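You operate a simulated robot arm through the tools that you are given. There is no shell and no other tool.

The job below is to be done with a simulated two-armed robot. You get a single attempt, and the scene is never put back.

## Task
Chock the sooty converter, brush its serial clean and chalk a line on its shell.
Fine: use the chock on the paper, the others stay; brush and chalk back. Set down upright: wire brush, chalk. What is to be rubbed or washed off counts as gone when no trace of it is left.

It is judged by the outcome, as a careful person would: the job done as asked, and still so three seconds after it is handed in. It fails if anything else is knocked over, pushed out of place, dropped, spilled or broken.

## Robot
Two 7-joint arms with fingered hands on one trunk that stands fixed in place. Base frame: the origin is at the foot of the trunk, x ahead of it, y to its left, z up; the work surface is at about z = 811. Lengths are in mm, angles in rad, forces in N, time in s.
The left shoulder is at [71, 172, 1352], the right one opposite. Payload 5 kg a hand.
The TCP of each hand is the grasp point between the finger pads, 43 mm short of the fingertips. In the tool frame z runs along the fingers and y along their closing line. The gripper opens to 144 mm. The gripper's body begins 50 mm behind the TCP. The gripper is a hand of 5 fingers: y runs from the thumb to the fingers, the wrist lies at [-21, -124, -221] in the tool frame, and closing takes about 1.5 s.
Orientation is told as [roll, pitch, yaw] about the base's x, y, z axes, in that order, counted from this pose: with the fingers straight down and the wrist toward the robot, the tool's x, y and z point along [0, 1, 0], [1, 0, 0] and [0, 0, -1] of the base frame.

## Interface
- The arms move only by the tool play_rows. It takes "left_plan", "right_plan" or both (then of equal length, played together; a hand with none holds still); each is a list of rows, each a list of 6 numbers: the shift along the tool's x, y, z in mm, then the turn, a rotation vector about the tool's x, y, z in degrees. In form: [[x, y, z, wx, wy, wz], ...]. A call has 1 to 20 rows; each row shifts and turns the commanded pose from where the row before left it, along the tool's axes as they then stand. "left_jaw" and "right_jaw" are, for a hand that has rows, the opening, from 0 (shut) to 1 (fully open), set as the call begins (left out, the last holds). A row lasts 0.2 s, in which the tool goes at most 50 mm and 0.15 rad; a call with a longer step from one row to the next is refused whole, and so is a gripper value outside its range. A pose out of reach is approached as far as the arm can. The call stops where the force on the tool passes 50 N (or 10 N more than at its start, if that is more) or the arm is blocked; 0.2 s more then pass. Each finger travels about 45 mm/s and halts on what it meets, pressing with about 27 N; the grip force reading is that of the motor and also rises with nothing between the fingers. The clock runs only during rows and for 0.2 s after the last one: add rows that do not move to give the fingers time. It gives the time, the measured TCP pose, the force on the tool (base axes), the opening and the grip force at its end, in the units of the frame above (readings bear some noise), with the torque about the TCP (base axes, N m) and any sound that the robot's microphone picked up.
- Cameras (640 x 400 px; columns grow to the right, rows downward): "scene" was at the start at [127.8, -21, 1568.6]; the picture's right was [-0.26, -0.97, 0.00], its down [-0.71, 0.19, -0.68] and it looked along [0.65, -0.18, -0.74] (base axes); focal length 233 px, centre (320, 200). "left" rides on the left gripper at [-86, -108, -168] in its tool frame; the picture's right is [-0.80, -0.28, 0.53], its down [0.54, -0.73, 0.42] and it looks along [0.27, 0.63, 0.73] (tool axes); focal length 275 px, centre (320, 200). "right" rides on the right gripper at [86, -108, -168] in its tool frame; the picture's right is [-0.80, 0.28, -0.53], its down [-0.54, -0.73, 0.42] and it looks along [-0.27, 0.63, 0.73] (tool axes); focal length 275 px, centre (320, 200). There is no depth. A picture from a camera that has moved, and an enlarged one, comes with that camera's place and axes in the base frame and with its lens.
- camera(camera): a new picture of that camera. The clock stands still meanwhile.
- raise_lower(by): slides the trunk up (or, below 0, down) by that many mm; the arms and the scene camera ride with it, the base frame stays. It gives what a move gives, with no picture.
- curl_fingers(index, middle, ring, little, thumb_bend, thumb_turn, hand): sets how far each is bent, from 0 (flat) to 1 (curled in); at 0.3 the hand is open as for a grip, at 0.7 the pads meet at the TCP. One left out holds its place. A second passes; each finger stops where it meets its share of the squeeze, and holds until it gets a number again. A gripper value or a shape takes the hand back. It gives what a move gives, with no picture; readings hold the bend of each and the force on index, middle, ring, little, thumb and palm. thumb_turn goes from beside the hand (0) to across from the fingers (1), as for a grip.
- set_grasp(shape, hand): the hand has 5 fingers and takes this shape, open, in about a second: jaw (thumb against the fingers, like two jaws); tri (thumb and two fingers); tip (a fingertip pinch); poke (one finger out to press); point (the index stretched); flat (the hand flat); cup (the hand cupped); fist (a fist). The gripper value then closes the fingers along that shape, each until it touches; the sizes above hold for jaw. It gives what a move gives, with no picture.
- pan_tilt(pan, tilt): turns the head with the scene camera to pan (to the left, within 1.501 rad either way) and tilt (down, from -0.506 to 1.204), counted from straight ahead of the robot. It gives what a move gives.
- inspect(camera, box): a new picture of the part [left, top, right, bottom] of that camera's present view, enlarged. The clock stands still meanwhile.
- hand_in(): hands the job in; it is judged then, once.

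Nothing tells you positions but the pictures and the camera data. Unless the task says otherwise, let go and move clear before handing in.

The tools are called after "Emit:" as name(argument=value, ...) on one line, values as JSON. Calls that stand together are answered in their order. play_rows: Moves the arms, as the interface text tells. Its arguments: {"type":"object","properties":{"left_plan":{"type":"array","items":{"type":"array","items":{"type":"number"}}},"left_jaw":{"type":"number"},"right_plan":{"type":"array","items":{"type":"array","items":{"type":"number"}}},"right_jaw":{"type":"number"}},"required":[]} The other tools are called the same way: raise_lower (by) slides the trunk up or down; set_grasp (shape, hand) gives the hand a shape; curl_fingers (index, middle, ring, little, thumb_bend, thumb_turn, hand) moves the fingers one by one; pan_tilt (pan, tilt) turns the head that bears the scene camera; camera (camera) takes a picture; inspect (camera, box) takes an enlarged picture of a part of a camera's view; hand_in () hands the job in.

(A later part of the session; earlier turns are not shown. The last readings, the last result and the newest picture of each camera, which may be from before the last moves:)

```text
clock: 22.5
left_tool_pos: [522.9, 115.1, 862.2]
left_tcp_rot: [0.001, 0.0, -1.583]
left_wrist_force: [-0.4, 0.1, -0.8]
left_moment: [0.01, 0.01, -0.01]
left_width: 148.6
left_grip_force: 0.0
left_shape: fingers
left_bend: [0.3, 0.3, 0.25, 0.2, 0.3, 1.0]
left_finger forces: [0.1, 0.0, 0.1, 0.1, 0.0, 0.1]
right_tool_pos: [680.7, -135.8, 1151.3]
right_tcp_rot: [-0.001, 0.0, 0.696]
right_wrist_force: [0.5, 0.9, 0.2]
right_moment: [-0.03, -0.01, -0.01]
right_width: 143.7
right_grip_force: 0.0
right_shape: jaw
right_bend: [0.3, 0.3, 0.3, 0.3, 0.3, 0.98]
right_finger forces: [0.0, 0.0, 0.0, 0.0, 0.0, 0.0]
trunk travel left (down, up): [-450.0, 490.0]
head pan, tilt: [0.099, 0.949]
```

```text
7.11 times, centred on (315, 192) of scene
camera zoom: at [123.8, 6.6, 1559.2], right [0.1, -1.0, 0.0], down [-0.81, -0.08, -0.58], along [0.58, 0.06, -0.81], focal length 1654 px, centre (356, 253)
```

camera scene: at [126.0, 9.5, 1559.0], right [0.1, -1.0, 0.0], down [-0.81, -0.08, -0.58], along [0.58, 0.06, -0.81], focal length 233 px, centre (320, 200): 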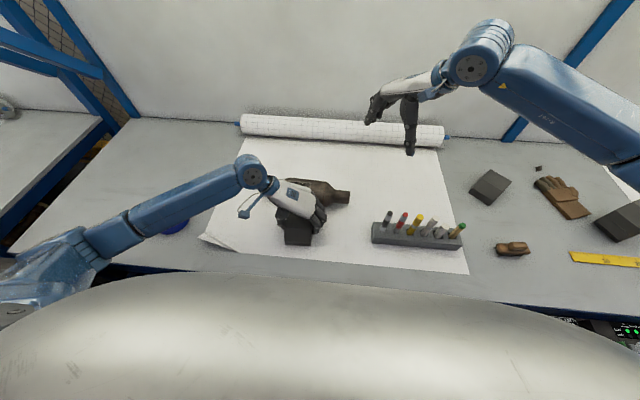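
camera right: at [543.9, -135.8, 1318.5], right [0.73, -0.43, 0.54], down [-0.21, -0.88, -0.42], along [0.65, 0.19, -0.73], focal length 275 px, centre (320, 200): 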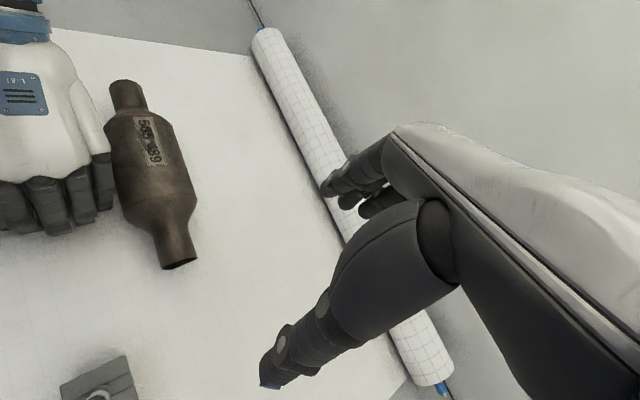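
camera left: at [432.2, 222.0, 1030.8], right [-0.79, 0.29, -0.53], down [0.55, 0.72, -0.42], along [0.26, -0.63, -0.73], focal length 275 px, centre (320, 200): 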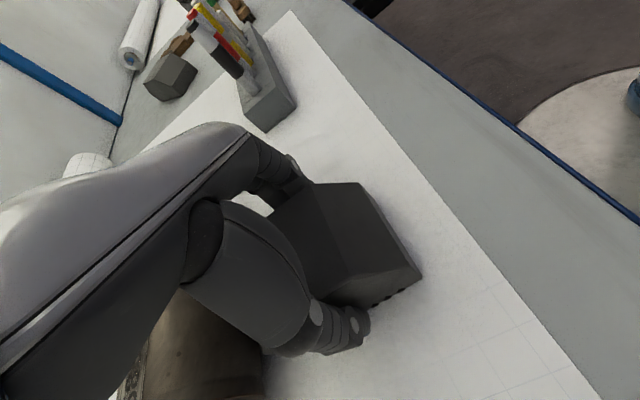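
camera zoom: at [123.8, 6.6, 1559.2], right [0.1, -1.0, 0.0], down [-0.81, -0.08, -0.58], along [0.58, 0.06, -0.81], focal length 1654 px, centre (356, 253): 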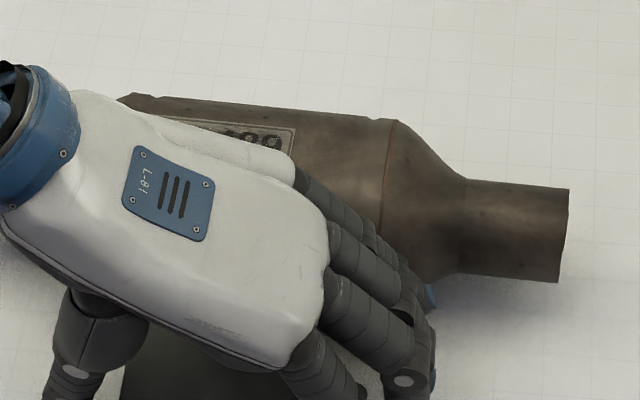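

Released cleanly with no residual force. Raising the hand and moving it left to clear the view.

Emit:
play_rows(left_plan=[[0, 0, -40, 0, 0, 0], [0, 0, -40, 0, 0, 0], [0, 0, -40, 0, 0, 0], [0, 0, -40, 0, 0, 0], [0, 0, -40, 0, 0, 0], [0, -45, 0, 0, 0, 0], [0, -45, 0, 0, 0, 0], [0, -45, 0, 0, 0, 0], [0, -45, 0, 0, 0, 0]])

Emit:
inspect(camera="scene", box=[250, 165, 360, 245])

Emit:
inspect(camera="right", box=[0, 20, 220, 280])

Emit:
camera(camera="left")

```text
clock: 24.5
left_tool_pos: [525.2, 294.4, 1063.8]
left_tcp_rot: [-0.001, -0.002, -1.583]
left_wrist_force: [-1.4, -0.9, 0.2]
left_moment: [-0.02, -0.02, -0.01]
left_width: 148.9
left_grip_force: 0.0
left_shape: fingers
left_bend: [0.3, 0.3, 0.25, 0.2, 0.3, 1.0]
left_finger forces: [0.0, 0.0, 0.0, 0.0, 0.1, 0.0]
right_tool_pos: [679.2, -132.8, 1152.5]
right_tcp_rot: [-0.005, -0.001, 0.696]
right_wrist_force: [-0.3, 0.2, 0.0]
right_moment: [-0.01, -0.04, -0.02]
right_width: 143.8
right_grip_force: 0.0
right_shape: jaw
right_bend: [0.3, 0.3, 0.3, 0.3, 0.3, 0.98]
right_finger forces: [0.0, 0.0, 0.0, 0.0, 0.0, 0.0]
trunk travel left (down, up): [-450.0, 490.0]
head pan, tilt: [0.099, 0.949]
```

```text
5.00 times, centred on (305, 205) of scene
camera zoom: at [122.0, 9.0, 1559.4], right [0.1, -1.0, 0.0], down [-0.81, -0.08, -0.58], along [0.58, 0.06, -0.81], focal length 1163 px, centre (395, 175)
```

zoom: 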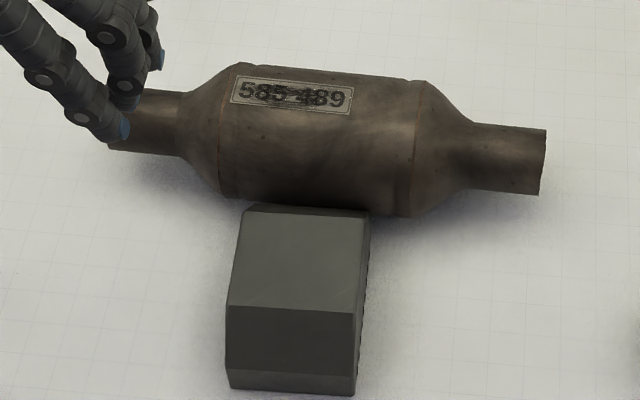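

```text
1.54 times, centred on (110, 150) of right
camera zoom: at [540.2, -136.5, 1320.1], right [0.73, -0.43, 0.54], down [-0.21, -0.88, -0.42], along [0.65, 0.19, -0.73], focal length 424 px, centre (643, 277)
```

zoom: 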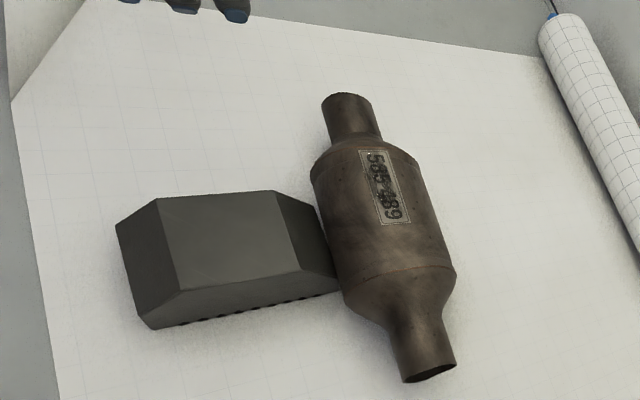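

```text
taken
camera left: at [441.0, 403.2, 1230.4], right [-0.79, 0.29, -0.54], down [0.55, 0.72, -0.42], along [0.26, -0.63, -0.73], focal length 275 px, centre (320, 200)
```

left: 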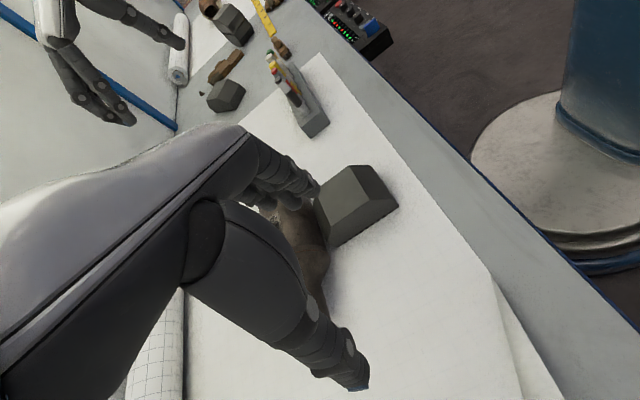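

The chock appears to be against the converter body. I'll zoom in to measure any remaining gap.

Emit:
inspect(camera="scene", box=[285, 195, 330, 225])

Emit:
inspect(camera="right", box=[80, 120, 150, 180])

Emit:
inspect(camera="left", box=[290, 180, 380, 260])

```text
13.33 times, centred on (308, 210) of scene
camera zoom: at [122.0, 9.0, 1559.4], right [0.1, -1.0, 0.0], down [-0.81, -0.08, -0.58], along [0.58, 0.06, -0.81], focal length 3102 px, centre (487, 67)
```

zoom: 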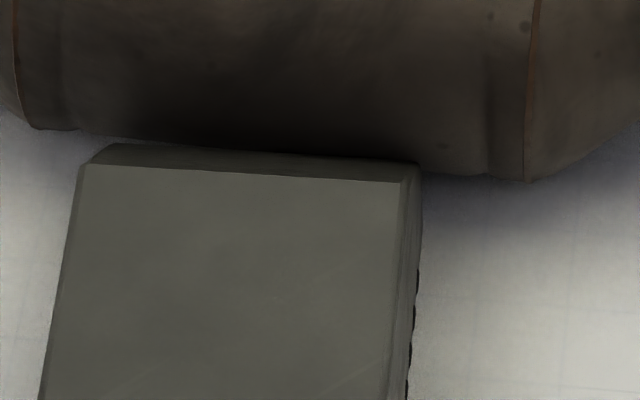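

```text
6.67 times, centred on (115, 150) of right
camera zoom: at [540.2, -136.5, 1320.1], right [0.73, -0.43, 0.54], down [-0.21, -0.88, -0.42], along [0.65, 0.19, -0.73], focal length 1835 px, centre (1687, 533)
```

zoom: 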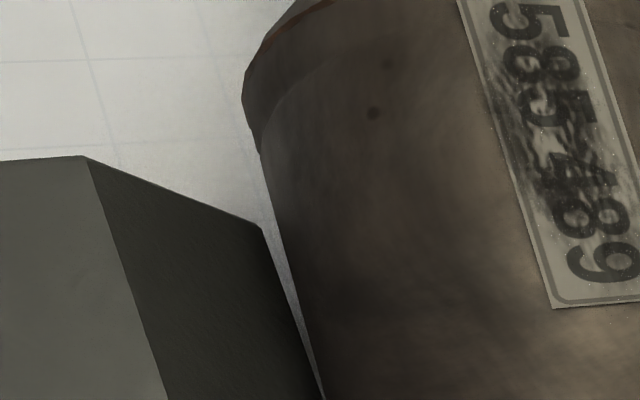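

```text
5.00 times, centred on (335, 220) of left
camera zoom: at [441.0, 403.2, 1230.4], right [-0.79, 0.29, -0.54], down [0.55, 0.72, -0.42], along [0.26, -0.63, -0.73], focal length 1376 px, centre (245, 100)
```

zoom: 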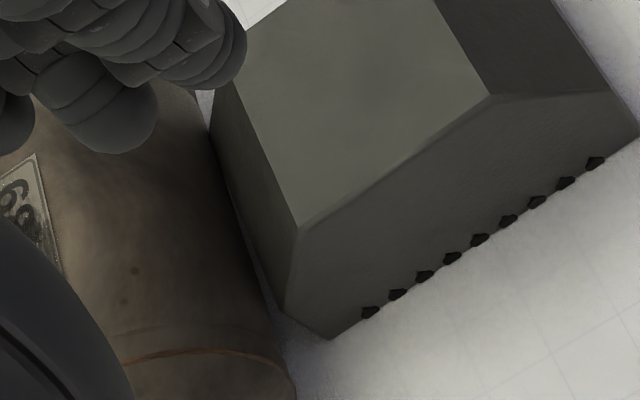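

The chock touches at its right corner but leaves ~3.5 mm at the left corner (about 2.3° of misalignment). I'll regrip it with thumb, index and middle, back off a little, turn −2.3° and bring it flush.

Emit:
curl_fingers(hand="left", index=0.3, middle=0.3, ring=0.1, little=0.05, thumb_bend=0.3)

Emit:
play_rows(left_plan=[[-1, 45, 0, 0, 0, 0], [-1, 45, 0, 0, 0, 0], [-1, 45, 0, 0, 0, 0], [0, 45, 0, 0, 0, 0], [0, 0, 40, 0, 0, 0], [0, 0, 40, 0, 0, 0], [0, 0, 40, 0, 0, 0], [0, 0, 40, 0, 0, 0], [0, 0, 20, 0, 0, 0], [0, 0, 19, 0, 0, 0], [0, 0, 0, 0, 0, 0]])

Emit:
inspect(camera="right", box=[0, 20, 220, 280])

Emit:
inspect(camera="scene", box=[250, 165, 360, 245])

```text
clock: 25.5
left_tool_pos: [525.9, 293.4, 1063.0]
left_tcp_rot: [0.001, 0.0, -1.583]
left_wrist_force: [-1.1, 0.3, 0.6]
left_moment: [-0.03, -0.02, 0.01]
left_width: 149.0
left_grip_force: 0.1
left_shape: fingers
left_bend: [0.3, 0.3, 0.1, 0.05, 0.3, 1.0]
left_finger forces: [0.0, 0.0, 0.0, 0.2, 0.0, 0.1]
right_tool_pos: [680.9, -135.1, 1151.9]
right_tcp_rot: [-0.002, -0.001, 0.697]
right_wrist_force: [0.7, 1.0, -0.7]
right_moment: [0.01, 0.0, 0.02]
right_width: 144.0
right_grip_force: 0.0
right_shape: jaw
right_bend: [0.3, 0.3, 0.3, 0.3, 0.3, 0.98]
right_finger forces: [0.0, 0.0, 0.1, 0.1, 0.0, 0.0]
trunk travel left (down, up): [-450.0, 490.0]
head pan, tilt: [0.099, 0.949]
```

```text
clock: 27.9
left_tool_pos: [518.7, 115.3, 864.6]
left_tcp_rot: [0.001, 0.0, -1.584]
left_wrist_force: [1.0, -0.6, 0.2]
left_moment: [0.03, -0.02, 0.0]
left_width: 149.3
left_grip_force: 0.2
left_shape: fingers
left_bend: [0.3, 0.3, 0.1, 0.05, 0.3, 1.0]
left_finger forces: [0.1, 0.0, 0.0, 0.1, 0.0, 0.1]
right_tool_pos: [680.9, -136.5, 1152.8]
right_tcp_rot: [-0.002, 0.0, 0.696]
right_wrist_force: [0.5, -0.1, -0.6]
right_moment: [-0.01, -0.02, 0.0]
right_width: 144.3
right_grip_force: 0.1
right_shape: jaw
right_bend: [0.3, 0.3, 0.3, 0.3, 0.3, 0.98]
right_finger forces: [0.0, 0.0, 0.0, 0.0, 0.1, 0.1]
trunk travel left (down, up): [-450.0, 490.0]
head pan, tilt: [0.099, 0.949]
```

```text
1.54 times, centred on (110, 150) of right
camera zoom: at [541.4, -138.0, 1319.5], right [0.73, -0.43, 0.54], down [-0.21, -0.88, -0.42], along [0.65, 0.2, -0.73], focal length 424 px, centre (643, 277)
```

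zoom: 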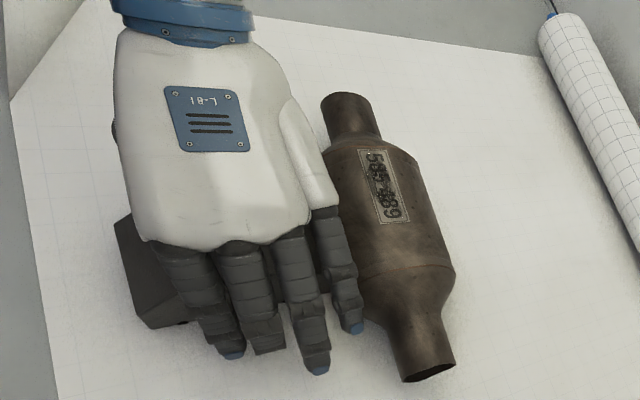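

```text
5.00 times, centred on (305, 205) of scene
camera zoom: at [123.2, 7.0, 1559.3], right [0.1, -1.0, 0.0], down [-0.81, -0.08, -0.58], along [0.58, 0.06, -0.81], focal length 1163 px, centre (395, 175)
```

zoom: 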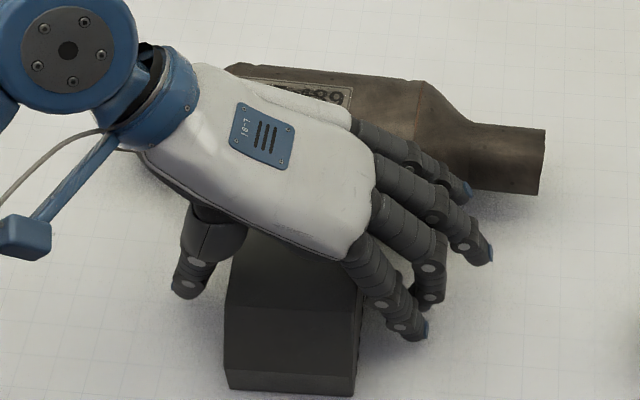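

Positioned as before with fingers clear. Closing thumb, index and middle.

Emit:
curl_fingers(hand="left", index=0.75, middle=0.7, thumb_bend=0.75)

Emit:
inspect(camera="scene", box=[250, 165, 360, 245])

```text
clock: 28.9
left_tool_pos: [518.2, 114.6, 864.1]
left_tcp_rot: [-0.001, 0.0, -1.583]
left_wrist_force: [1.5, 1.6, 0.0]
left_moment: [-0.05, -0.28, 0.16]
left_width: 90.0
left_grip_force: 27.5
left_shape: fingers
left_bend: [0.4, 0.48, 0.1, 0.05, 0.57, 1.0]
left_finger forces: [15.1, 10.9, 0.0, 0.0, 27.7, 0.1]
right_tool_pos: [680.5, -136.2, 1151.4]
right_tcp_rot: [-0.002, 0.0, 0.697]
right_wrist_force: [0.0, 0.3, -0.4]
right_moment: [-0.01, 0.02, 0.01]
right_width: 144.0
right_grip_force: 0.2
right_shape: jaw
right_bend: [0.3, 0.3, 0.3, 0.3, 0.3, 0.98]
right_finger forces: [0.0, 0.0, 0.0, 0.0, 0.0, 0.1]
trunk travel left (down, up): [-450.0, 490.0]
head pan, tilt: [0.099, 0.949]
```

```text
5.00 times, centred on (305, 205) of scene
camera zoom: at [123.9, 7.3, 1559.2], right [0.1, -1.0, 0.0], down [-0.81, -0.08, -0.58], along [0.58, 0.06, -0.81], focal length 1163 px, centre (395, 175)
```

zoom: 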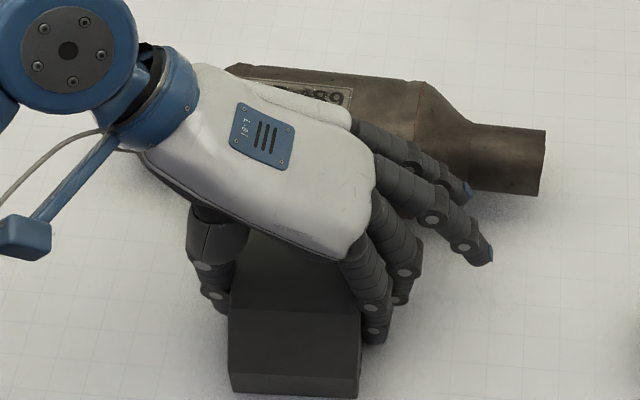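

Gripped on the side faces this time. Lift 2.5 mm, back 4 mm, turn −2.3°, lower, then advance 4 mm.

Emit:
play_rows(left_plan=[[0, 0, -3, 0, 0, 0], [-4, 0, 0, 0, 0, 0], [0, 0, 0, 0, 0, 2.4], [0, 0, 3, 0, 0, 0], [0, 0, 0, 0, 0, 0], [2, 0, 0, 0, 0, 0], [2, 0, 0, 0, 0, 0], [0, 0, 0, 0, 0, 0]])

Emit:
inspect(camera="scene", box=[250, 165, 360, 245])

Emit:
inspect(camera="right", box=[60, 60, 220, 200])

```text
clock: 30.7
left_tool_pos: [517.3, 112.7, 864.0]
left_tcp_rot: [0.001, -0.002, -1.624]
left_wrist_force: [-7.1, 2.6, 1.6]
left_moment: [-0.27, -0.13, -0.18]
left_width: 90.2
left_grip_force: 27.1
left_shape: fingers
left_bend: [0.4, 0.48, 0.1, 0.05, 0.58, 1.0]
left_finger forces: [14.2, 11.4, 0.1, 0.0, 27.9, 0.1]
right_tool_pos: [678.8, -135.6, 1153.1]
right_tcp_rot: [-0.004, 0.0, 0.699]
right_wrist_force: [-0.1, 0.1, 0.5]
right_moment: [-0.02, 0.02, -0.03]
right_width: 144.2
right_grip_force: 0.0
right_shape: jaw
right_bend: [0.3, 0.3, 0.3, 0.3, 0.3, 0.98]
right_finger forces: [0.0, 0.1, 0.0, 0.0, 0.0, 0.0]
trunk travel left (down, up): [-450.0, 490.0]
head pan, tilt: [0.099, 0.949]
```

```text
5.00 times, centred on (305, 205) of scene
camera zoom: at [122.2, 7.2, 1559.4], right [0.1, -1.0, 0.0], down [-0.81, -0.08, -0.58], along [0.58, 0.06, -0.81], focal length 1163 px, centre (395, 175)
```

zoom: 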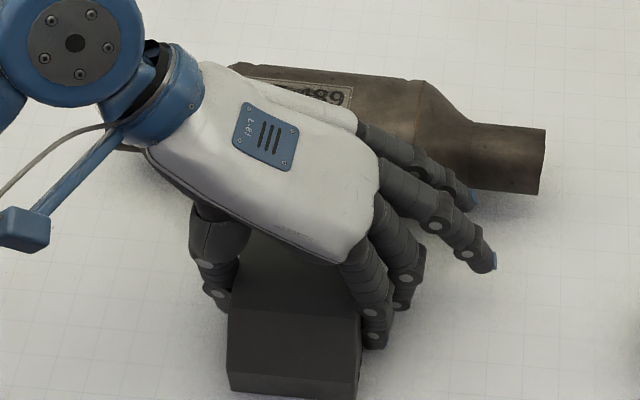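

```text
2.86 times, centred on (140, 130) of right
camera zoom: at [540.6, -137.8, 1319.8], right [0.73, -0.43, 0.54], down [-0.21, -0.88, -0.42], along [0.65, 0.2, -0.73], focal length 786 px, centre (834, 400)
```

zoom: 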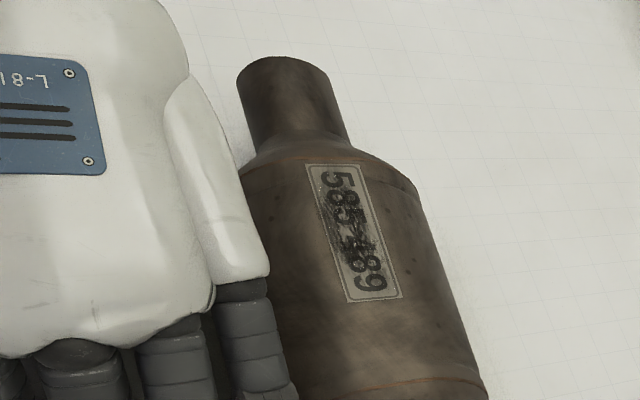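

Converter still undisturbed. Advancing 2.5 mm more in small steps.

Emit:
play_rows(left_plan=[[1.3, 0, 0, 0, 0, 0], [1.2, 0, 0, 0, 0, 0], [0, 0, 0, 0, 0, 0], [0, 0, 0, 0, 0, 0]])

Emit:
inspect(camera="right", box=[60, 60, 220, 200])

```text
clock: 31.7
left_tool_pos: [521.0, 113.5, 863.9]
left_tcp_rot: [0.0, 0.001, -1.625]
left_wrist_force: [-6.1, 1.3, -0.1]
left_moment: [-0.26, -0.11, -0.24]
left_width: 89.9
left_grip_force: 26.0
left_shape: fingers
left_bend: [0.4, 0.48, 0.1, 0.05, 0.58, 1.0]
left_finger forces: [14.5, 11.8, 0.1, 0.0, 26.9, 0.1]
right_tool_pos: [679.9, -135.9, 1152.3]
right_tcp_rot: [-0.004, 0.001, 0.695]
right_wrist_force: [0.3, -0.5, -0.4]
right_moment: [0.02, 0.0, -0.01]
right_width: 144.2
right_grip_force: 0.1
right_shape: jaw
right_bend: [0.3, 0.3, 0.3, 0.3, 0.3, 0.98]
right_finger forces: [0.0, 0.0, 0.1, 0.0, 0.1, 0.0]
trunk travel left (down, up): [-450.0, 490.0]
head pan, tilt: [0.099, 0.949]
```

```text
2.86 times, centred on (140, 130) of right
camera zoom: at [541.0, -138.1, 1319.6], right [0.73, -0.43, 0.54], down [-0.21, -0.88, -0.42], along [0.65, 0.2, -0.73], focal length 786 px, centre (834, 400)
```

zoom: 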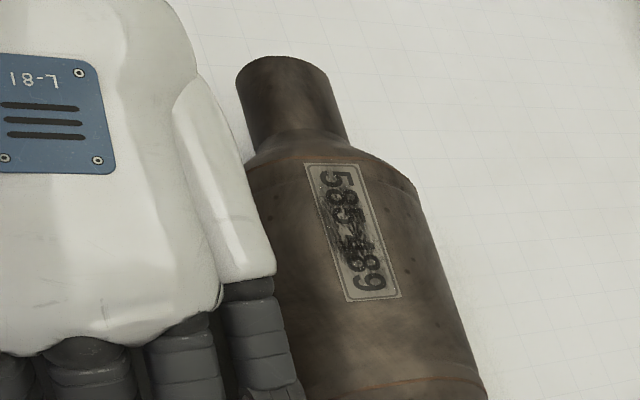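

Label and converter unchanged. I'll release, withdraw, and check the contact line.

Emit:
curl_fingers(hand="left", index=0.3, middle=0.3, thumb_bend=0.3)

Emit:
play_rows(left_plan=[[0, 0, -40, 0, 0, 0], [0, 0, -40, 0, 0, 0], [0, 0, -40, 0, 0, 0], [0, 0, -40, 0, 0, 0], [0, 0, -40, 0, 0, 0], [0, -45, 0, 0, 0, 0], [0, -45, 0, 0, 0, 0], [0, -45, 0, 0, 0, 0], [0, -45, 0, 0, 0, 0]])

Emit:
inspect(camera="scene", box=[285, 195, 330, 225])

Emit:
inspect(camera="right", box=[80, 120, 150, 180])

Emit:
inspect(camera="scene", box=[250, 165, 360, 245])

```text
clock: 32.7
left_tool_pos: [522.6, 112.4, 863.5]
left_tcp_rot: [-0.001, 0.0, -1.625]
left_wrist_force: [1.1, -0.9, -0.4]
left_moment: [-0.02, 0.02, 0.01]
left_width: 148.4
left_grip_force: 0.1
left_shape: fingers
left_bend: [0.3, 0.3, 0.1, 0.05, 0.3, 1.0]
left_finger forces: [0.1, 0.0, 0.1, 0.0, 0.0, 0.0]
right_tool_pos: [681.0, -136.0, 1152.6]
right_tcp_rot: [0.0, 0.0, 0.696]
right_wrist_force: [0.5, 0.4, 0.4]
right_moment: [-0.01, 0.0, -0.01]
right_width: 144.3
right_grip_force: 0.0
right_shape: jaw
right_bend: [0.3, 0.3, 0.3, 0.3, 0.3, 0.98]
right_finger forces: [0.0, 0.0, 0.0, 0.0, 0.0, 0.0]
trunk travel left (down, up): [-450.0, 490.0]
head pan, tilt: [0.099, 0.949]
```

```text
clock: 34.7
left_tool_pos: [530.9, 294.0, 1065.7]
left_tcp_rot: [0.0, -0.002, -1.628]
left_wrist_force: [0.1, -0.4, 0.3]
left_moment: [-0.05, 0.01, -0.02]
left_width: 148.9
left_grip_force: 0.0
left_shape: fingers
left_bend: [0.3, 0.3, 0.1, 0.05, 0.3, 1.0]
left_finger forces: [0.1, 0.0, 0.1, 0.0, 0.0, 0.0]
right_tool_pos: [680.1, -134.8, 1152.7]
right_tcp_rot: [-0.004, 0.002, 0.696]
right_wrist_force: [-0.3, 1.2, 0.2]
right_moment: [-0.03, -0.06, 0.0]
right_width: 143.8
right_grip_force: 0.2
right_shape: jaw
right_bend: [0.3, 0.3, 0.3, 0.3, 0.3, 0.98]
right_finger forces: [0.0, 0.0, 0.1, 0.0, 0.0, 0.1]
trunk travel left (down, up): [-450.0, 490.0]
head pan, tilt: [0.099, 0.949]
```

```text
13.33 times, centred on (308, 210) of scene
camera zoom: at [122.3, 9.1, 1559.3], right [0.1, -1.0, 0.0], down [-0.81, -0.08, -0.58], along [0.58, 0.06, -0.81], focal length 3102 px, centre (487, 67)
```

zoom: 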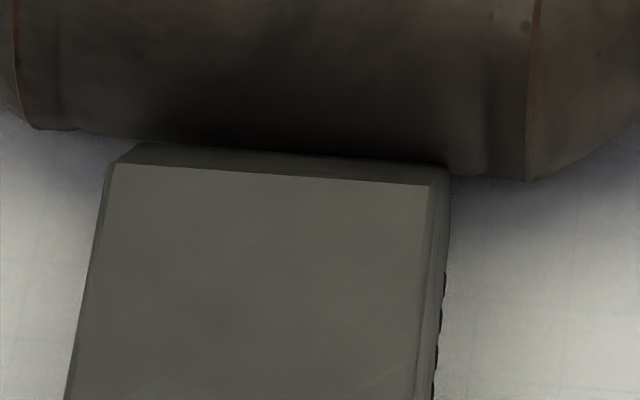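

```text
6.67 times, centred on (115, 150) of right
camera zoom: at [540.5, -136.4, 1320.0], right [0.73, -0.43, 0.54], down [-0.21, -0.88, -0.42], along [0.65, 0.19, -0.73], focal length 1835 px, centre (1687, 533)
```

zoom: 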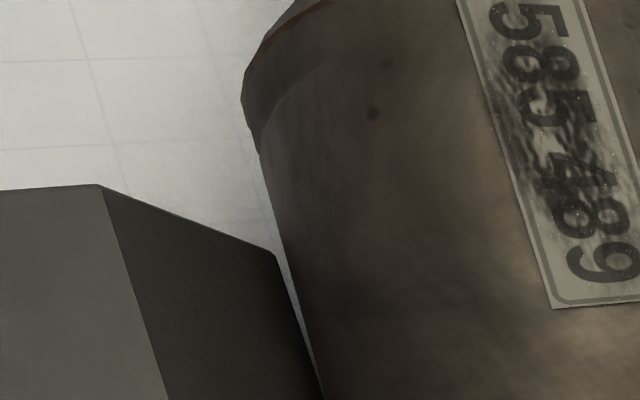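

```text
5.00 times, centred on (305, 205) of scene
camera zoom: at [122.3, 9.1, 1559.3], right [0.1, -1.0, 0.0], down [-0.81, -0.08, -0.58], along [0.58, 0.06, -0.81], focal length 1163 px, centre (395, 175)
```

zoom: 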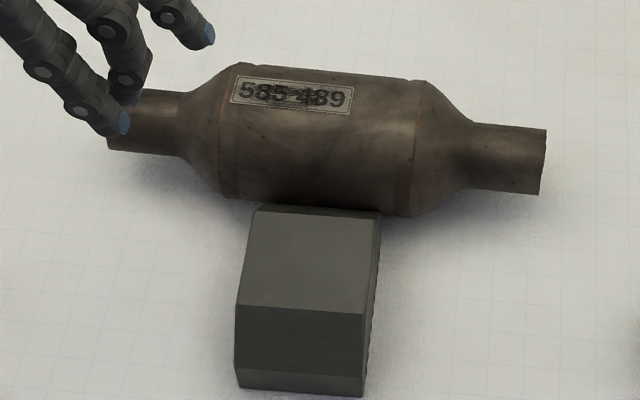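

The chock now bears on the shell at its right corner with only ~2 mm at the left corner – snug. The converter hasn't shifted. Next is the wire brush: I'll aim the head at it to measure it well.

Emit:
pan_tilt(pan=-0.7, tilt=0.9)

Emit:
camera(camera="scene")

```text
clock: 35.8
left_tool_pos: [530.6, 292.3, 1065.6]
left_tcp_rot: [0.0, -0.001, -1.624]
left_wrist_force: [-0.1, 0.5, -0.5]
left_moment: [0.02, 0.01, 0.02]
left_width: 148.8
left_grip_force: 0.0
left_shape: fingers
left_bend: [0.3, 0.3, 0.1, 0.05, 0.3, 1.0]
left_finger forces: [0.0, 0.1, 0.1, 0.0, 0.1, 0.1]
right_tool_pos: [679.8, -136.6, 1151.4]
right_tcp_rot: [-0.003, 0.0, 0.696]
right_wrist_force: [0.1, 0.2, -0.2]
right_moment: [-0.01, 0.02, -0.01]
right_width: 143.8
right_grip_force: 0.1
right_shape: jaw
right_bend: [0.3, 0.3, 0.3, 0.3, 0.3, 0.98]
right_finger forces: [0.1, 0.1, 0.1, 0.0, 0.0, 0.0]
trunk travel left (down, up): [-450.0, 490.0]
head pan, tilt: [-0.7, 0.901]
```

```text
taken
camera scene: at [108.6, -48.5, 1562.9], right [-0.64, -0.77, 0.0], down [-0.6, 0.5, -0.62], along [0.48, -0.4, -0.78], focal length 233 px, centre (320, 200)
```

scene: 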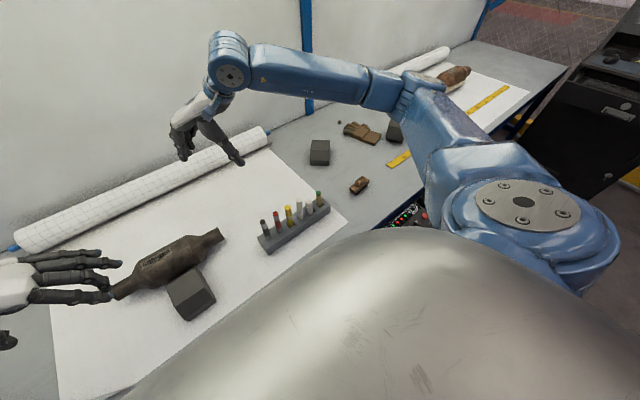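

There is another converter-like part far right on a second paper; I must make sure which one is the sooty one. Zooming there and on the brush.

Emit:
inspect(camera="scene", box=[420, 50, 490, 100])

Emit:
inspect(camera="scene", box=[340, 170, 380, 198])

Emit:
inspect(camera="scene", box=[250, 180, 340, 255])

Emit:
inspect(camera="scene", box=[290, 90, 440, 200])

```text
8.00 times, centred on (455, 75) of scene
camera zoom: at [108.6, -48.5, 1562.9], right [-0.64, -0.77, 0.0], down [-0.6, 0.5, -0.62], along [0.48, -0.4, -0.78], focal length 1861 px, centre (-760, 1200)
```

zoom: 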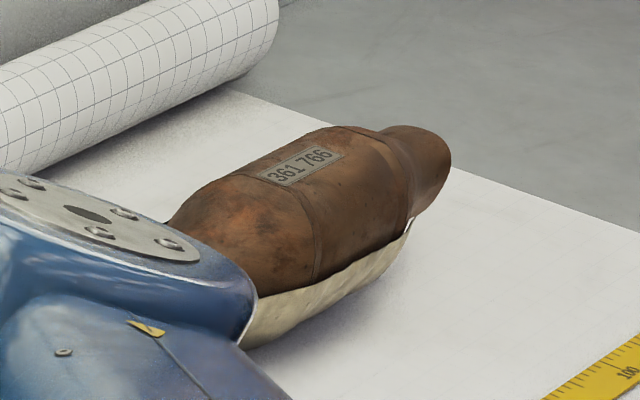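

```text
14.29 times, centred on (360, 184) of scene
camera zoom: at [108.6, -48.5, 1562.9], right [-0.64, -0.77, 0.0], down [-0.6, 0.5, -0.62], along [0.48, -0.4, -0.78], focal length 3324 px, centre (-251, 429)
```

zoom: 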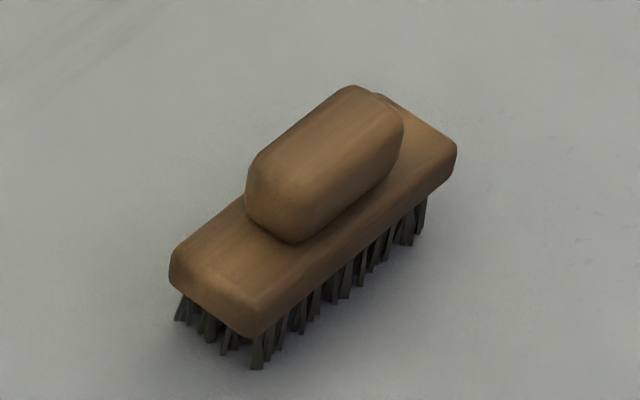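

```text
5.33 times, centred on (295, 218) of scene
camera zoom: at [108.6, -48.5, 1562.9], right [-0.64, -0.77, 0.0], down [-0.6, 0.5, -0.62], along [0.48, -0.4, -0.78], focal length 1241 px, centre (453, 107)
```

zoom: 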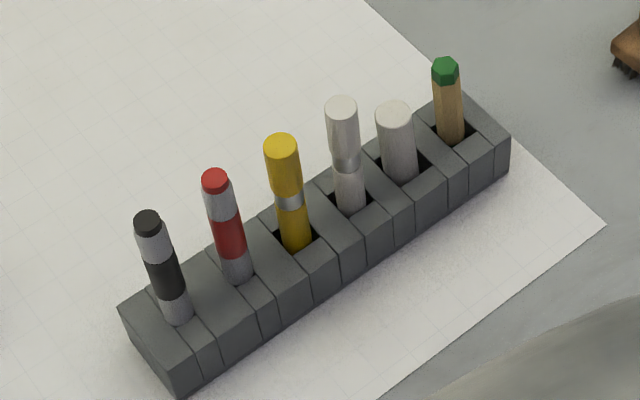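

```text
3.64 times, centred on (365, 145) of scene
camera zoom: at [108.6, -48.5, 1562.9], right [-0.64, -0.77, 0.0], down [-0.6, 0.5, -0.62], along [0.48, -0.4, -0.78], focal length 846 px, centre (156, 400)
```

zoom: 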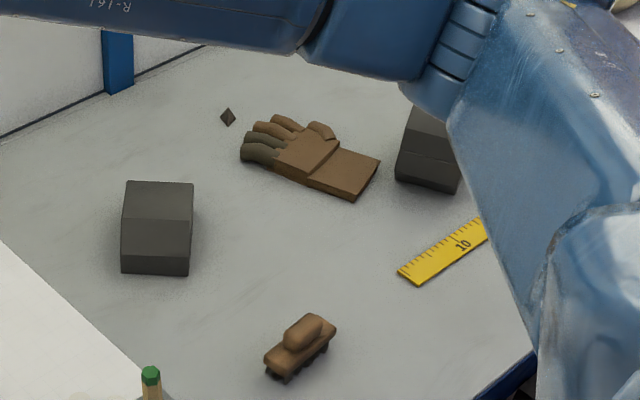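

The other converter's serial is clean and it's rusty/wrapped – ours (585-489, smudged) is the sooty one, and the chock used was the one on the paper. The brush stands at about (502,-597), long axis along y; I'll bring the right hand above it at yaw 0.

Emit:
play_rows(right_plan=[[0, 0, 0, 0, 0, 8], [0, 0, 0, 0, 0, 8], [0, 0, 0, 0, 0, 8], [0, 0, 0, 0, 0, 8], [0, 0, 0, 0, 0, 7.9], [-41.9, -16.2, 13.6, 0, 0, 0], [-41.9, -16.2, 13.6, 0, 0, 0], [-41.9, -16.2, 13.6, 0, 0, 0], [-41.9, -16.2, 13.6, 0, 0, 0], [-41.9, -16.2, 13.6, 0, 0, 0], [-41.9, -16.2, 13.6, 0, 0, 0], [-41.9, -16.2, 13.6, 0, 0, 0], [-41.9, -16.2, 13.6, 0, 0, 0], [-41.9, -16.2, 13.6, 0, 0, 0], [-41.9, -16.2, 13.6, 0, 0, 0], [-41.9, -16.2, 13.6, 0, 0, 0]], right_jaw=1)

Emit:
camera(camera="right")

Emit:
camera(camera="scene")

```text
clock: 39.2
left_tool_pos: [531.7, 291.0, 1066.0]
left_tcp_rot: [0.0, 0.0, -1.625]
left_wrist_force: [0.3, 0.0, -0.5]
left_moment: [-0.02, -0.06, 0.01]
left_width: 149.0
left_grip_force: 0.0
left_shape: fingers
left_bend: [0.3, 0.3, 0.1, 0.05, 0.3, 1.0]
left_finger forces: [0.0, 0.1, 0.0, 0.0, 0.0, 0.0]
right_tool_pos: [502.3, -595.8, 1003.0]
right_tcp_rot: [-0.001, -0.002, 0.002]
right_wrist_force: [0.6, -0.4, -0.6]
right_moment: [-0.01, 0.0, -0.02]
right_width: 144.2
right_grip_force: 0.0
right_shape: jaw
right_bend: [0.3, 0.3, 0.3, 0.3, 0.3, 0.98]
right_finger forces: [0.0, 0.0, 0.0, 0.1, 0.1, 0.0]
trunk travel left (down, up): [-450.0, 490.0]
head pan, tilt: [-0.7, 0.901]
```

```text
taken
camera right: at [393.3, -508.6, 1169.1], right [0.28, -0.79, 0.54], down [-0.72, -0.54, -0.42], along [0.63, -0.27, -0.73], focal length 275 px, centre (320, 200)
```

right: 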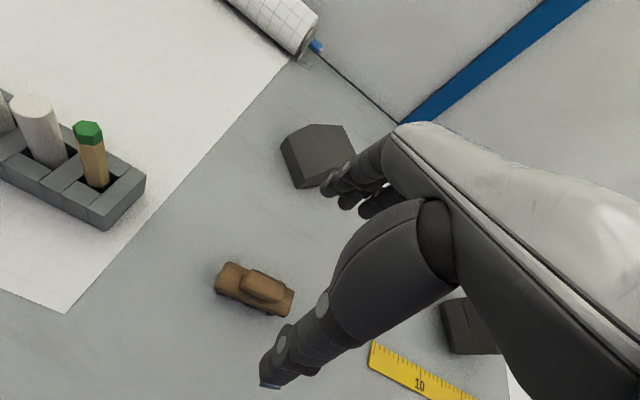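

```text
taken
camera scene: at [108.0, -49.7, 1562.9], right [-0.64, -0.77, 0.0], down [-0.6, 0.51, -0.62], along [0.48, -0.4, -0.78], focal length 233 px, centre (320, 200)
```

scene: 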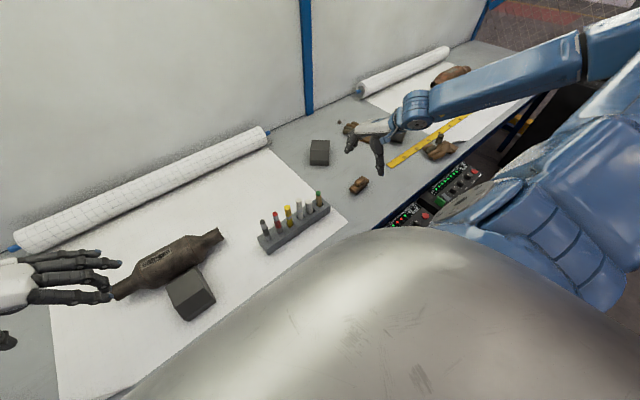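

Emit:
inspect(camera="right", box=[200, 245, 310, 330])

Emit:
inspect(camera="scene", box=[335, 135, 395, 205])

```text
4.71 times, centred on (255, 288) of right
camera zoom: at [393.3, -508.6, 1169.1], right [0.28, -0.79, 0.54], down [-0.72, -0.54, -0.42], along [0.63, -0.27, -0.73], focal length 1295 px, centre (626, -212)
```

zoom: 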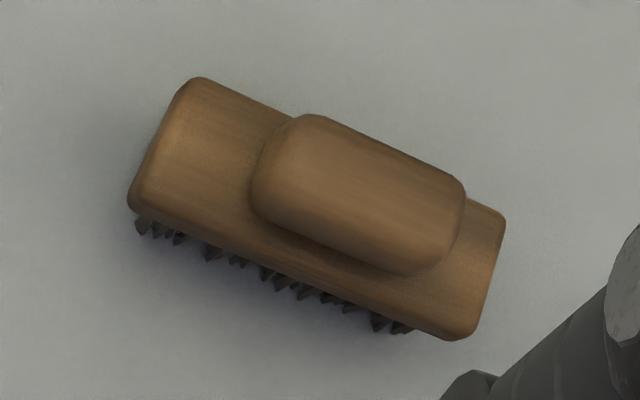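

```text
5.71 times, centred on (365, 170) of scene
camera zoom: at [108.0, -49.7, 1562.9], right [-0.64, -0.77, 0.0], down [-0.6, 0.51, -0.62], along [0.48, -0.4, -0.78], focal length 1329 px, centre (63, 371)
```

zoom: 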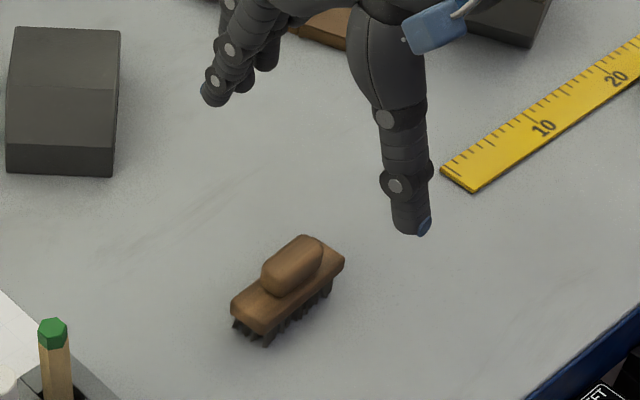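

The brush plate is ~93×33 mm, centred at (502,-596), turned ~4–5° CCW, handle on top. I'll turn the hand 4.5°, descend so the fingertips stay ~18 mm above the table, and close gently on it.

Emit:
play_rows(right_plan=[[0, 0, 30, 0, 0, -4.5], [0, 0, 40, 0, 0, 0], [0, 0, 40, 0, 0, 0], [0, 0, 20, 0, 0, 0], [0, 0, 0, 0, 0, 0]])

Emit:
camera(camera="right")

Emit:
inspect(camera="scene", box=[320, 135, 410, 205])

```text
clock: 40.4
left_tool_pos: [529.5, 292.8, 1066.0]
left_tcp_rot: [0.001, 0.0, -1.624]
left_wrist_force: [0.3, -0.5, -0.5]
left_moment: [0.01, -0.02, 0.01]
left_width: 148.9
left_grip_force: 0.0
left_shape: fingers
left_bend: [0.3, 0.3, 0.1, 0.05, 0.3, 1.0]
left_finger forces: [0.0, 0.0, 0.0, 0.0, 0.0, 0.1]
right_tool_pos: [503.1, -593.7, 871.2]
right_tcp_rot: [-0.002, -0.001, 0.078]
right_wrist_force: [-0.8, 0.3, 0.6]
right_moment: [0.01, 0.01, 0.02]
right_width: 144.2
right_grip_force: 0.1
right_shape: jaw
right_bend: [0.3, 0.3, 0.3, 0.3, 0.3, 0.98]
right_finger forces: [0.0, 0.0, 0.0, 0.0, 0.0, 0.0]
trunk travel left (down, up): [-450.0, 490.0]
head pan, tilt: [-0.7, 0.901]
```

```text
taken
camera right: at [386.8, -515.5, 1038.5], right [0.35, -0.77, 0.54], down [-0.68, -0.6, -0.42], along [0.65, -0.22, -0.73], focal length 275 px, centre (320, 200)
```

right: 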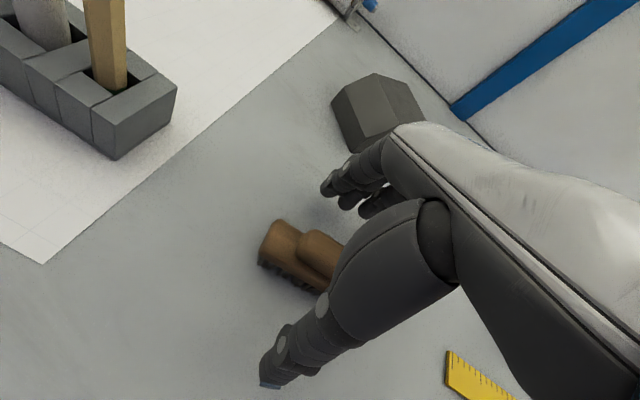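

```text
5.71 times, centred on (365, 170) of scene
camera zoom: at [108.1, -48.8, 1562.9], right [-0.64, -0.76, 0.0], down [-0.6, 0.5, -0.62], along [0.48, -0.4, -0.78], focal length 1329 px, centre (63, 371)
```

zoom: 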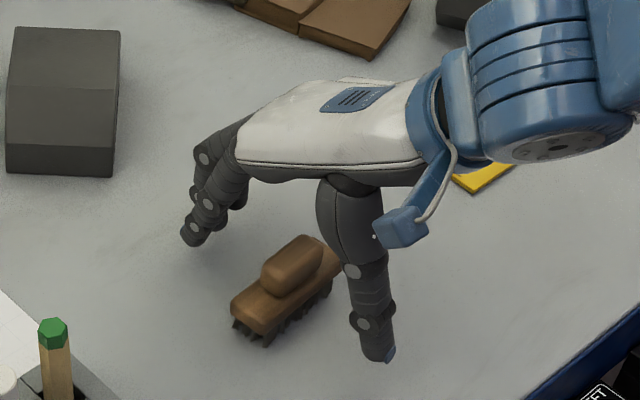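

The brush lies centred between thumb and fingers. Closing now.

Emit:
play_rows(right_plan=[[0, 0, 0, 0, 0, 0], [0, 0, 0, 0, 0, 0], [0, 0, 0, 0, 0, 0], [0, 0, 0, 0, 0, 0], [0, 0, 0, 0, 0, 0], [0, 0, 0, 0, 0, 0], [0, 0, 0, 0, 0, 0], [0, 0, 0, 0, 0, 0], [0, 0, 0, 0, 0, 0]], right_jaw=0)

Emit:
camera(camera="right")

Emit:
inspect(camera="scene", box=[320, 135, 410, 205])

```text
clock: 42.4
left_tool_pos: [530.4, 292.7, 1066.1]
left_tcp_rot: [-0.001, 0.0, -1.625]
left_wrist_force: [0.8, -0.8, 0.0]
left_moment: [0.03, -0.02, -0.02]
left_width: 149.1
left_grip_force: 0.0
left_shape: fingers
left_bend: [0.3, 0.3, 0.1, 0.05, 0.3, 1.0]
left_finger forces: [0.0, 0.0, 0.0, 0.0, 0.0, 0.0]
right_tool_pos: [502.5, -594.3, 871.0]
right_tcp_rot: [-0.003, 0.0, 0.08]
right_wrist_force: [0.0, -0.9, 0.4]
right_moment: [-0.03, 0.02, 0.03]
right_width: 29.6
right_grip_force: 26.3
right_shape: jaw
right_bend: [0.73, 0.59, 0.58, 0.59, 0.75, 1.0]
right_finger forces: [14.1, 6.6, 2.8, 0.1, 23.5, 0.0]
trunk travel left (down, up): [-450.0, 490.0]
head pan, tilt: [-0.7, 0.901]
```

```text
taken
camera right: at [387.1, -515.7, 1038.4], right [0.35, -0.77, 0.54], down [-0.68, -0.6, -0.42], along [0.65, -0.22, -0.73], focal length 275 px, centre (320, 200)
```

right: 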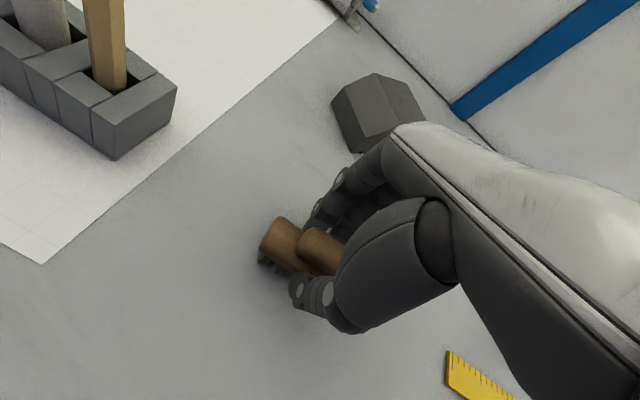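

```text
5.71 times, centred on (365, 170) of scene
camera zoom: at [108.6, -49.1, 1562.9], right [-0.64, -0.76, 0.0], down [-0.6, 0.51, -0.62], along [0.47, -0.4, -0.78], focal length 1329 px, centre (63, 371)
```

zoom: 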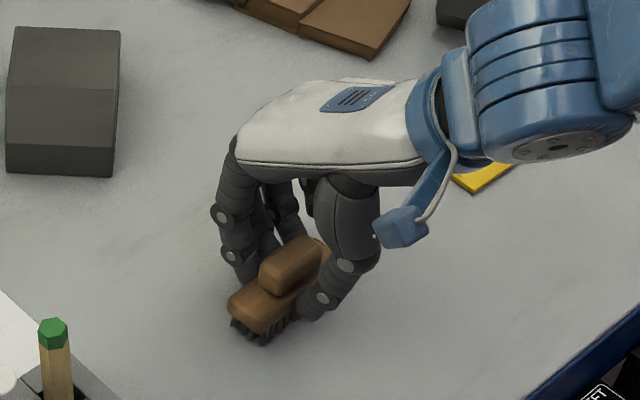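

Brush gripped firmly. I'll lift it and at the same time move the left hand away to the left to keep clear.

Emit:
play_rows(right_plan=[[0, 0, -10, 0, 0, 0], [0, 0, -35, 0, 0, 0], [0, 0, -45, 0, 0, 0], [0, 0, -45, 0, 0, 0], [0, 0, -45, 0, 0, 0]], left_plan=[[0, -20, -10, 0, 0, 0], [0, -35, -20, 0, 0, 0], [0, -35, -20, 0, 0, 0], [0, -35, -20, 0, 0, 0], [0, -35, -20, 0, 0, 0]])

Emit:
camera(camera="right")

Emit:
camera(camera="scene")

```text
clock: 43.6
left_tool_pos: [537.9, 455.6, 1153.8]
left_tcp_rot: [0.001, -0.003, -1.628]
left_wrist_force: [0.6, 0.2, -0.2]
left_moment: [-0.08, 0.01, -0.01]
left_width: 148.9
left_grip_force: 0.1
left_shape: fingers
left_bend: [0.3, 0.3, 0.1, 0.05, 0.3, 1.0]
left_finger forces: [0.0, 0.1, 0.0, 0.1, 0.0, 0.1]
right_tool_pos: [500.7, -590.4, 1055.8]
right_tcp_rot: [-0.005, 0.0, 0.081]
right_wrist_force: [-0.8, 0.4, -0.9]
right_moment: [-0.07, -0.04, -0.02]
right_width: 29.6
right_grip_force: 26.9
right_shape: jaw
right_bend: [0.73, 0.59, 0.59, 0.59, 0.75, 1.0]
right_finger forces: [14.3, 6.4, 2.8, 0.1, 23.6, 0.0]
trunk travel left (down, up): [-450.0, 490.0]
head pan, tilt: [-0.7, 0.901]
```

```text
taken
camera right: at [385.3, -511.8, 1222.3], right [0.35, -0.77, 0.54], down [-0.68, -0.6, -0.42], along [0.65, -0.22, -0.73], focal length 275 px, centre (320, 200)
```

right: 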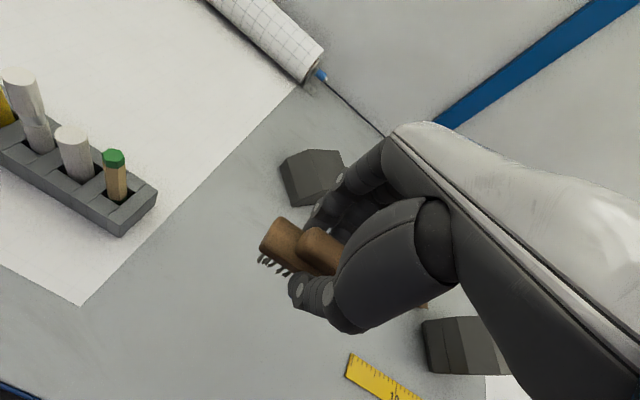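

```text
taken
camera scene: at [107.9, -44.9, 1562.9], right [-0.64, -0.76, 0.0], down [-0.6, 0.5, -0.62], along [0.48, -0.4, -0.78], focal length 233 px, centre (320, 200)
```

scene: 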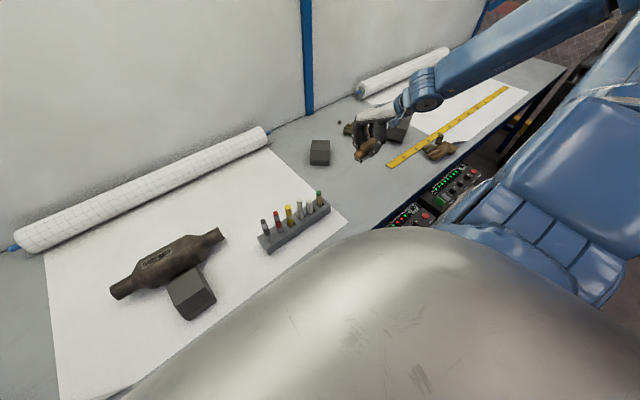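

The brush is secure. Moving it over to above the converter, high above the rack, while turning it parallel to the converter axis.

Emit:
play_rows(right_plan=[[0, 0, 0, 0, 0, 6.2], [45.7, 7.8, 0, 0, 0, 0], [45.7, 7.8, 0, 0, 0, 0], [45.7, 7.8, 0, 0, 0, 0], [45.7, 7.8, 0, 0, 0, 0], [45.7, 7.8, 0, 0, 0, 0], [45.7, 7.8, 0, 0, 0, 0], [45.7, 7.8, 0, 0, 0, 0], [45.7, 7.8, 0, 0, 0, 0], [45.7, 7.8, 0, 0, 0, 0], [45.7, 7.8, 0, 0, 0, 0], [45.7, 7.8, 0, 0, 0, 0], [45.7, 7.8, 0, 0, 0, 0], [45.7, 7.8, 0, 0, 0, 0], [45.7, 7.8, 0, 0, 0, 0], [45.7, 7.8, 0, 0, 0, 0], [45.7, 7.8, 0, 0, 0, 0]])

Emit:
pan_tilt(pan=0.1, tilt=0.95)

Emit:
camera(camera="scene")

Emit:
camera(camera="right")

```text
clock: 47.2
left_tool_pos: [538.9, 454.6, 1153.5]
left_tcp_rot: [-0.001, -0.004, -1.626]
left_wrist_force: [0.7, 0.9, -0.7]
left_moment: [-0.05, 0.0, 0.04]
left_width: 149.2
left_grip_force: 0.1
left_shape: fingers
left_bend: [0.3, 0.3, 0.1, 0.05, 0.3, 1.0]
left_finger forces: [0.0, 0.1, 0.0, 0.1, 0.0, 0.1]
right_tool_pos: [648.8, 135.0, 1050.7]
right_tcp_rot: [-0.004, 0.002, -0.029]
right_wrist_force: [0.4, 0.6, -1.9]
right_moment: [-0.01, 0.03, 0.02]
right_width: 29.2
right_grip_force: 27.0
right_shape: jaw
right_bend: [0.73, 0.59, 0.59, 0.59, 0.75, 1.0]
right_finger forces: [14.6, 6.3, 2.9, 0.0, 23.6, 0.0]
trunk travel left (down, up): [-450.0, 490.0]
head pan, tilt: [-0.7, 0.901]
```

```text
clock: 48.4
left_tool_pos: [539.3, 451.6, 1154.1]
left_tcp_rot: [0.001, 0.001, -1.625]
left_wrist_force: [0.3, 0.4, -0.7]
left_moment: [0.0, 0.03, 0.04]
left_width: 148.9
left_grip_force: 0.1
left_shape: fingers
left_bend: [0.3, 0.3, 0.1, 0.05, 0.3, 1.0]
left_finger forces: [0.1, 0.0, 0.0, 0.1, 0.0, 0.1]
right_tool_pos: [648.7, 132.5, 1051.0]
right_tcp_rot: [-0.004, -0.002, -0.029]
right_wrist_force: [0.2, -0.4, -0.9]
right_moment: [0.02, 0.03, 0.03]
right_width: 29.5
right_grip_force: 27.0
right_shape: jaw
right_bend: [0.73, 0.59, 0.59, 0.59, 0.75, 1.0]
right_finger forces: [14.5, 6.3, 2.8, 0.0, 23.6, 0.0]
trunk travel left (down, up): [-450.0, 490.0]
head pan, tilt: [0.099, 0.949]
```

```text
taken
camera scene: at [123.6, 7.6, 1559.2], right [0.1, -1.0, 0.0], down [-0.81, -0.08, -0.58], along [0.58, 0.06, -0.81], focal length 233 px, centre (320, 200)
```

scene: 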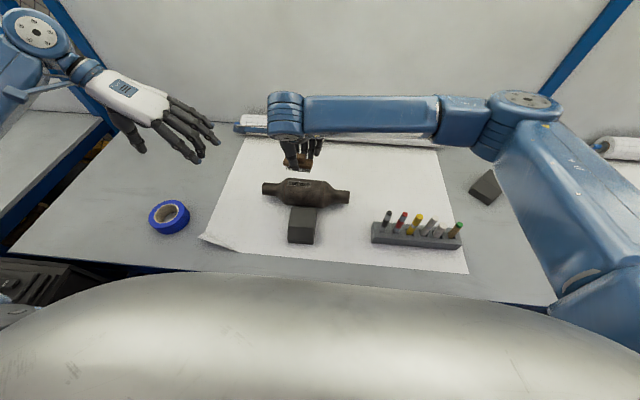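

```text
taken
camera right: at [542.5, 223.1, 1218.0], right [0.26, -0.8, 0.54], down [-0.74, -0.52, -0.42], along [0.62, -0.29, -0.73], focal length 275 px, centre (320, 200)
```

right: 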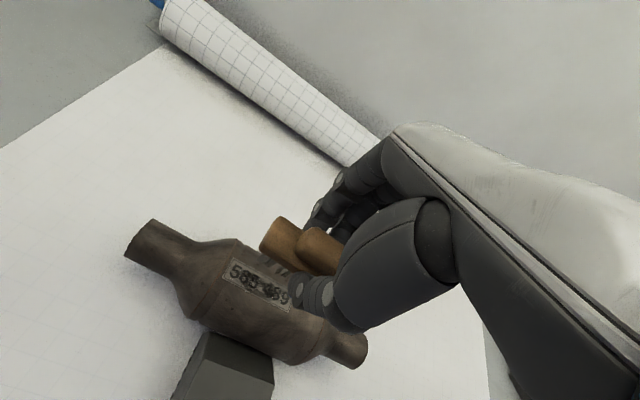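

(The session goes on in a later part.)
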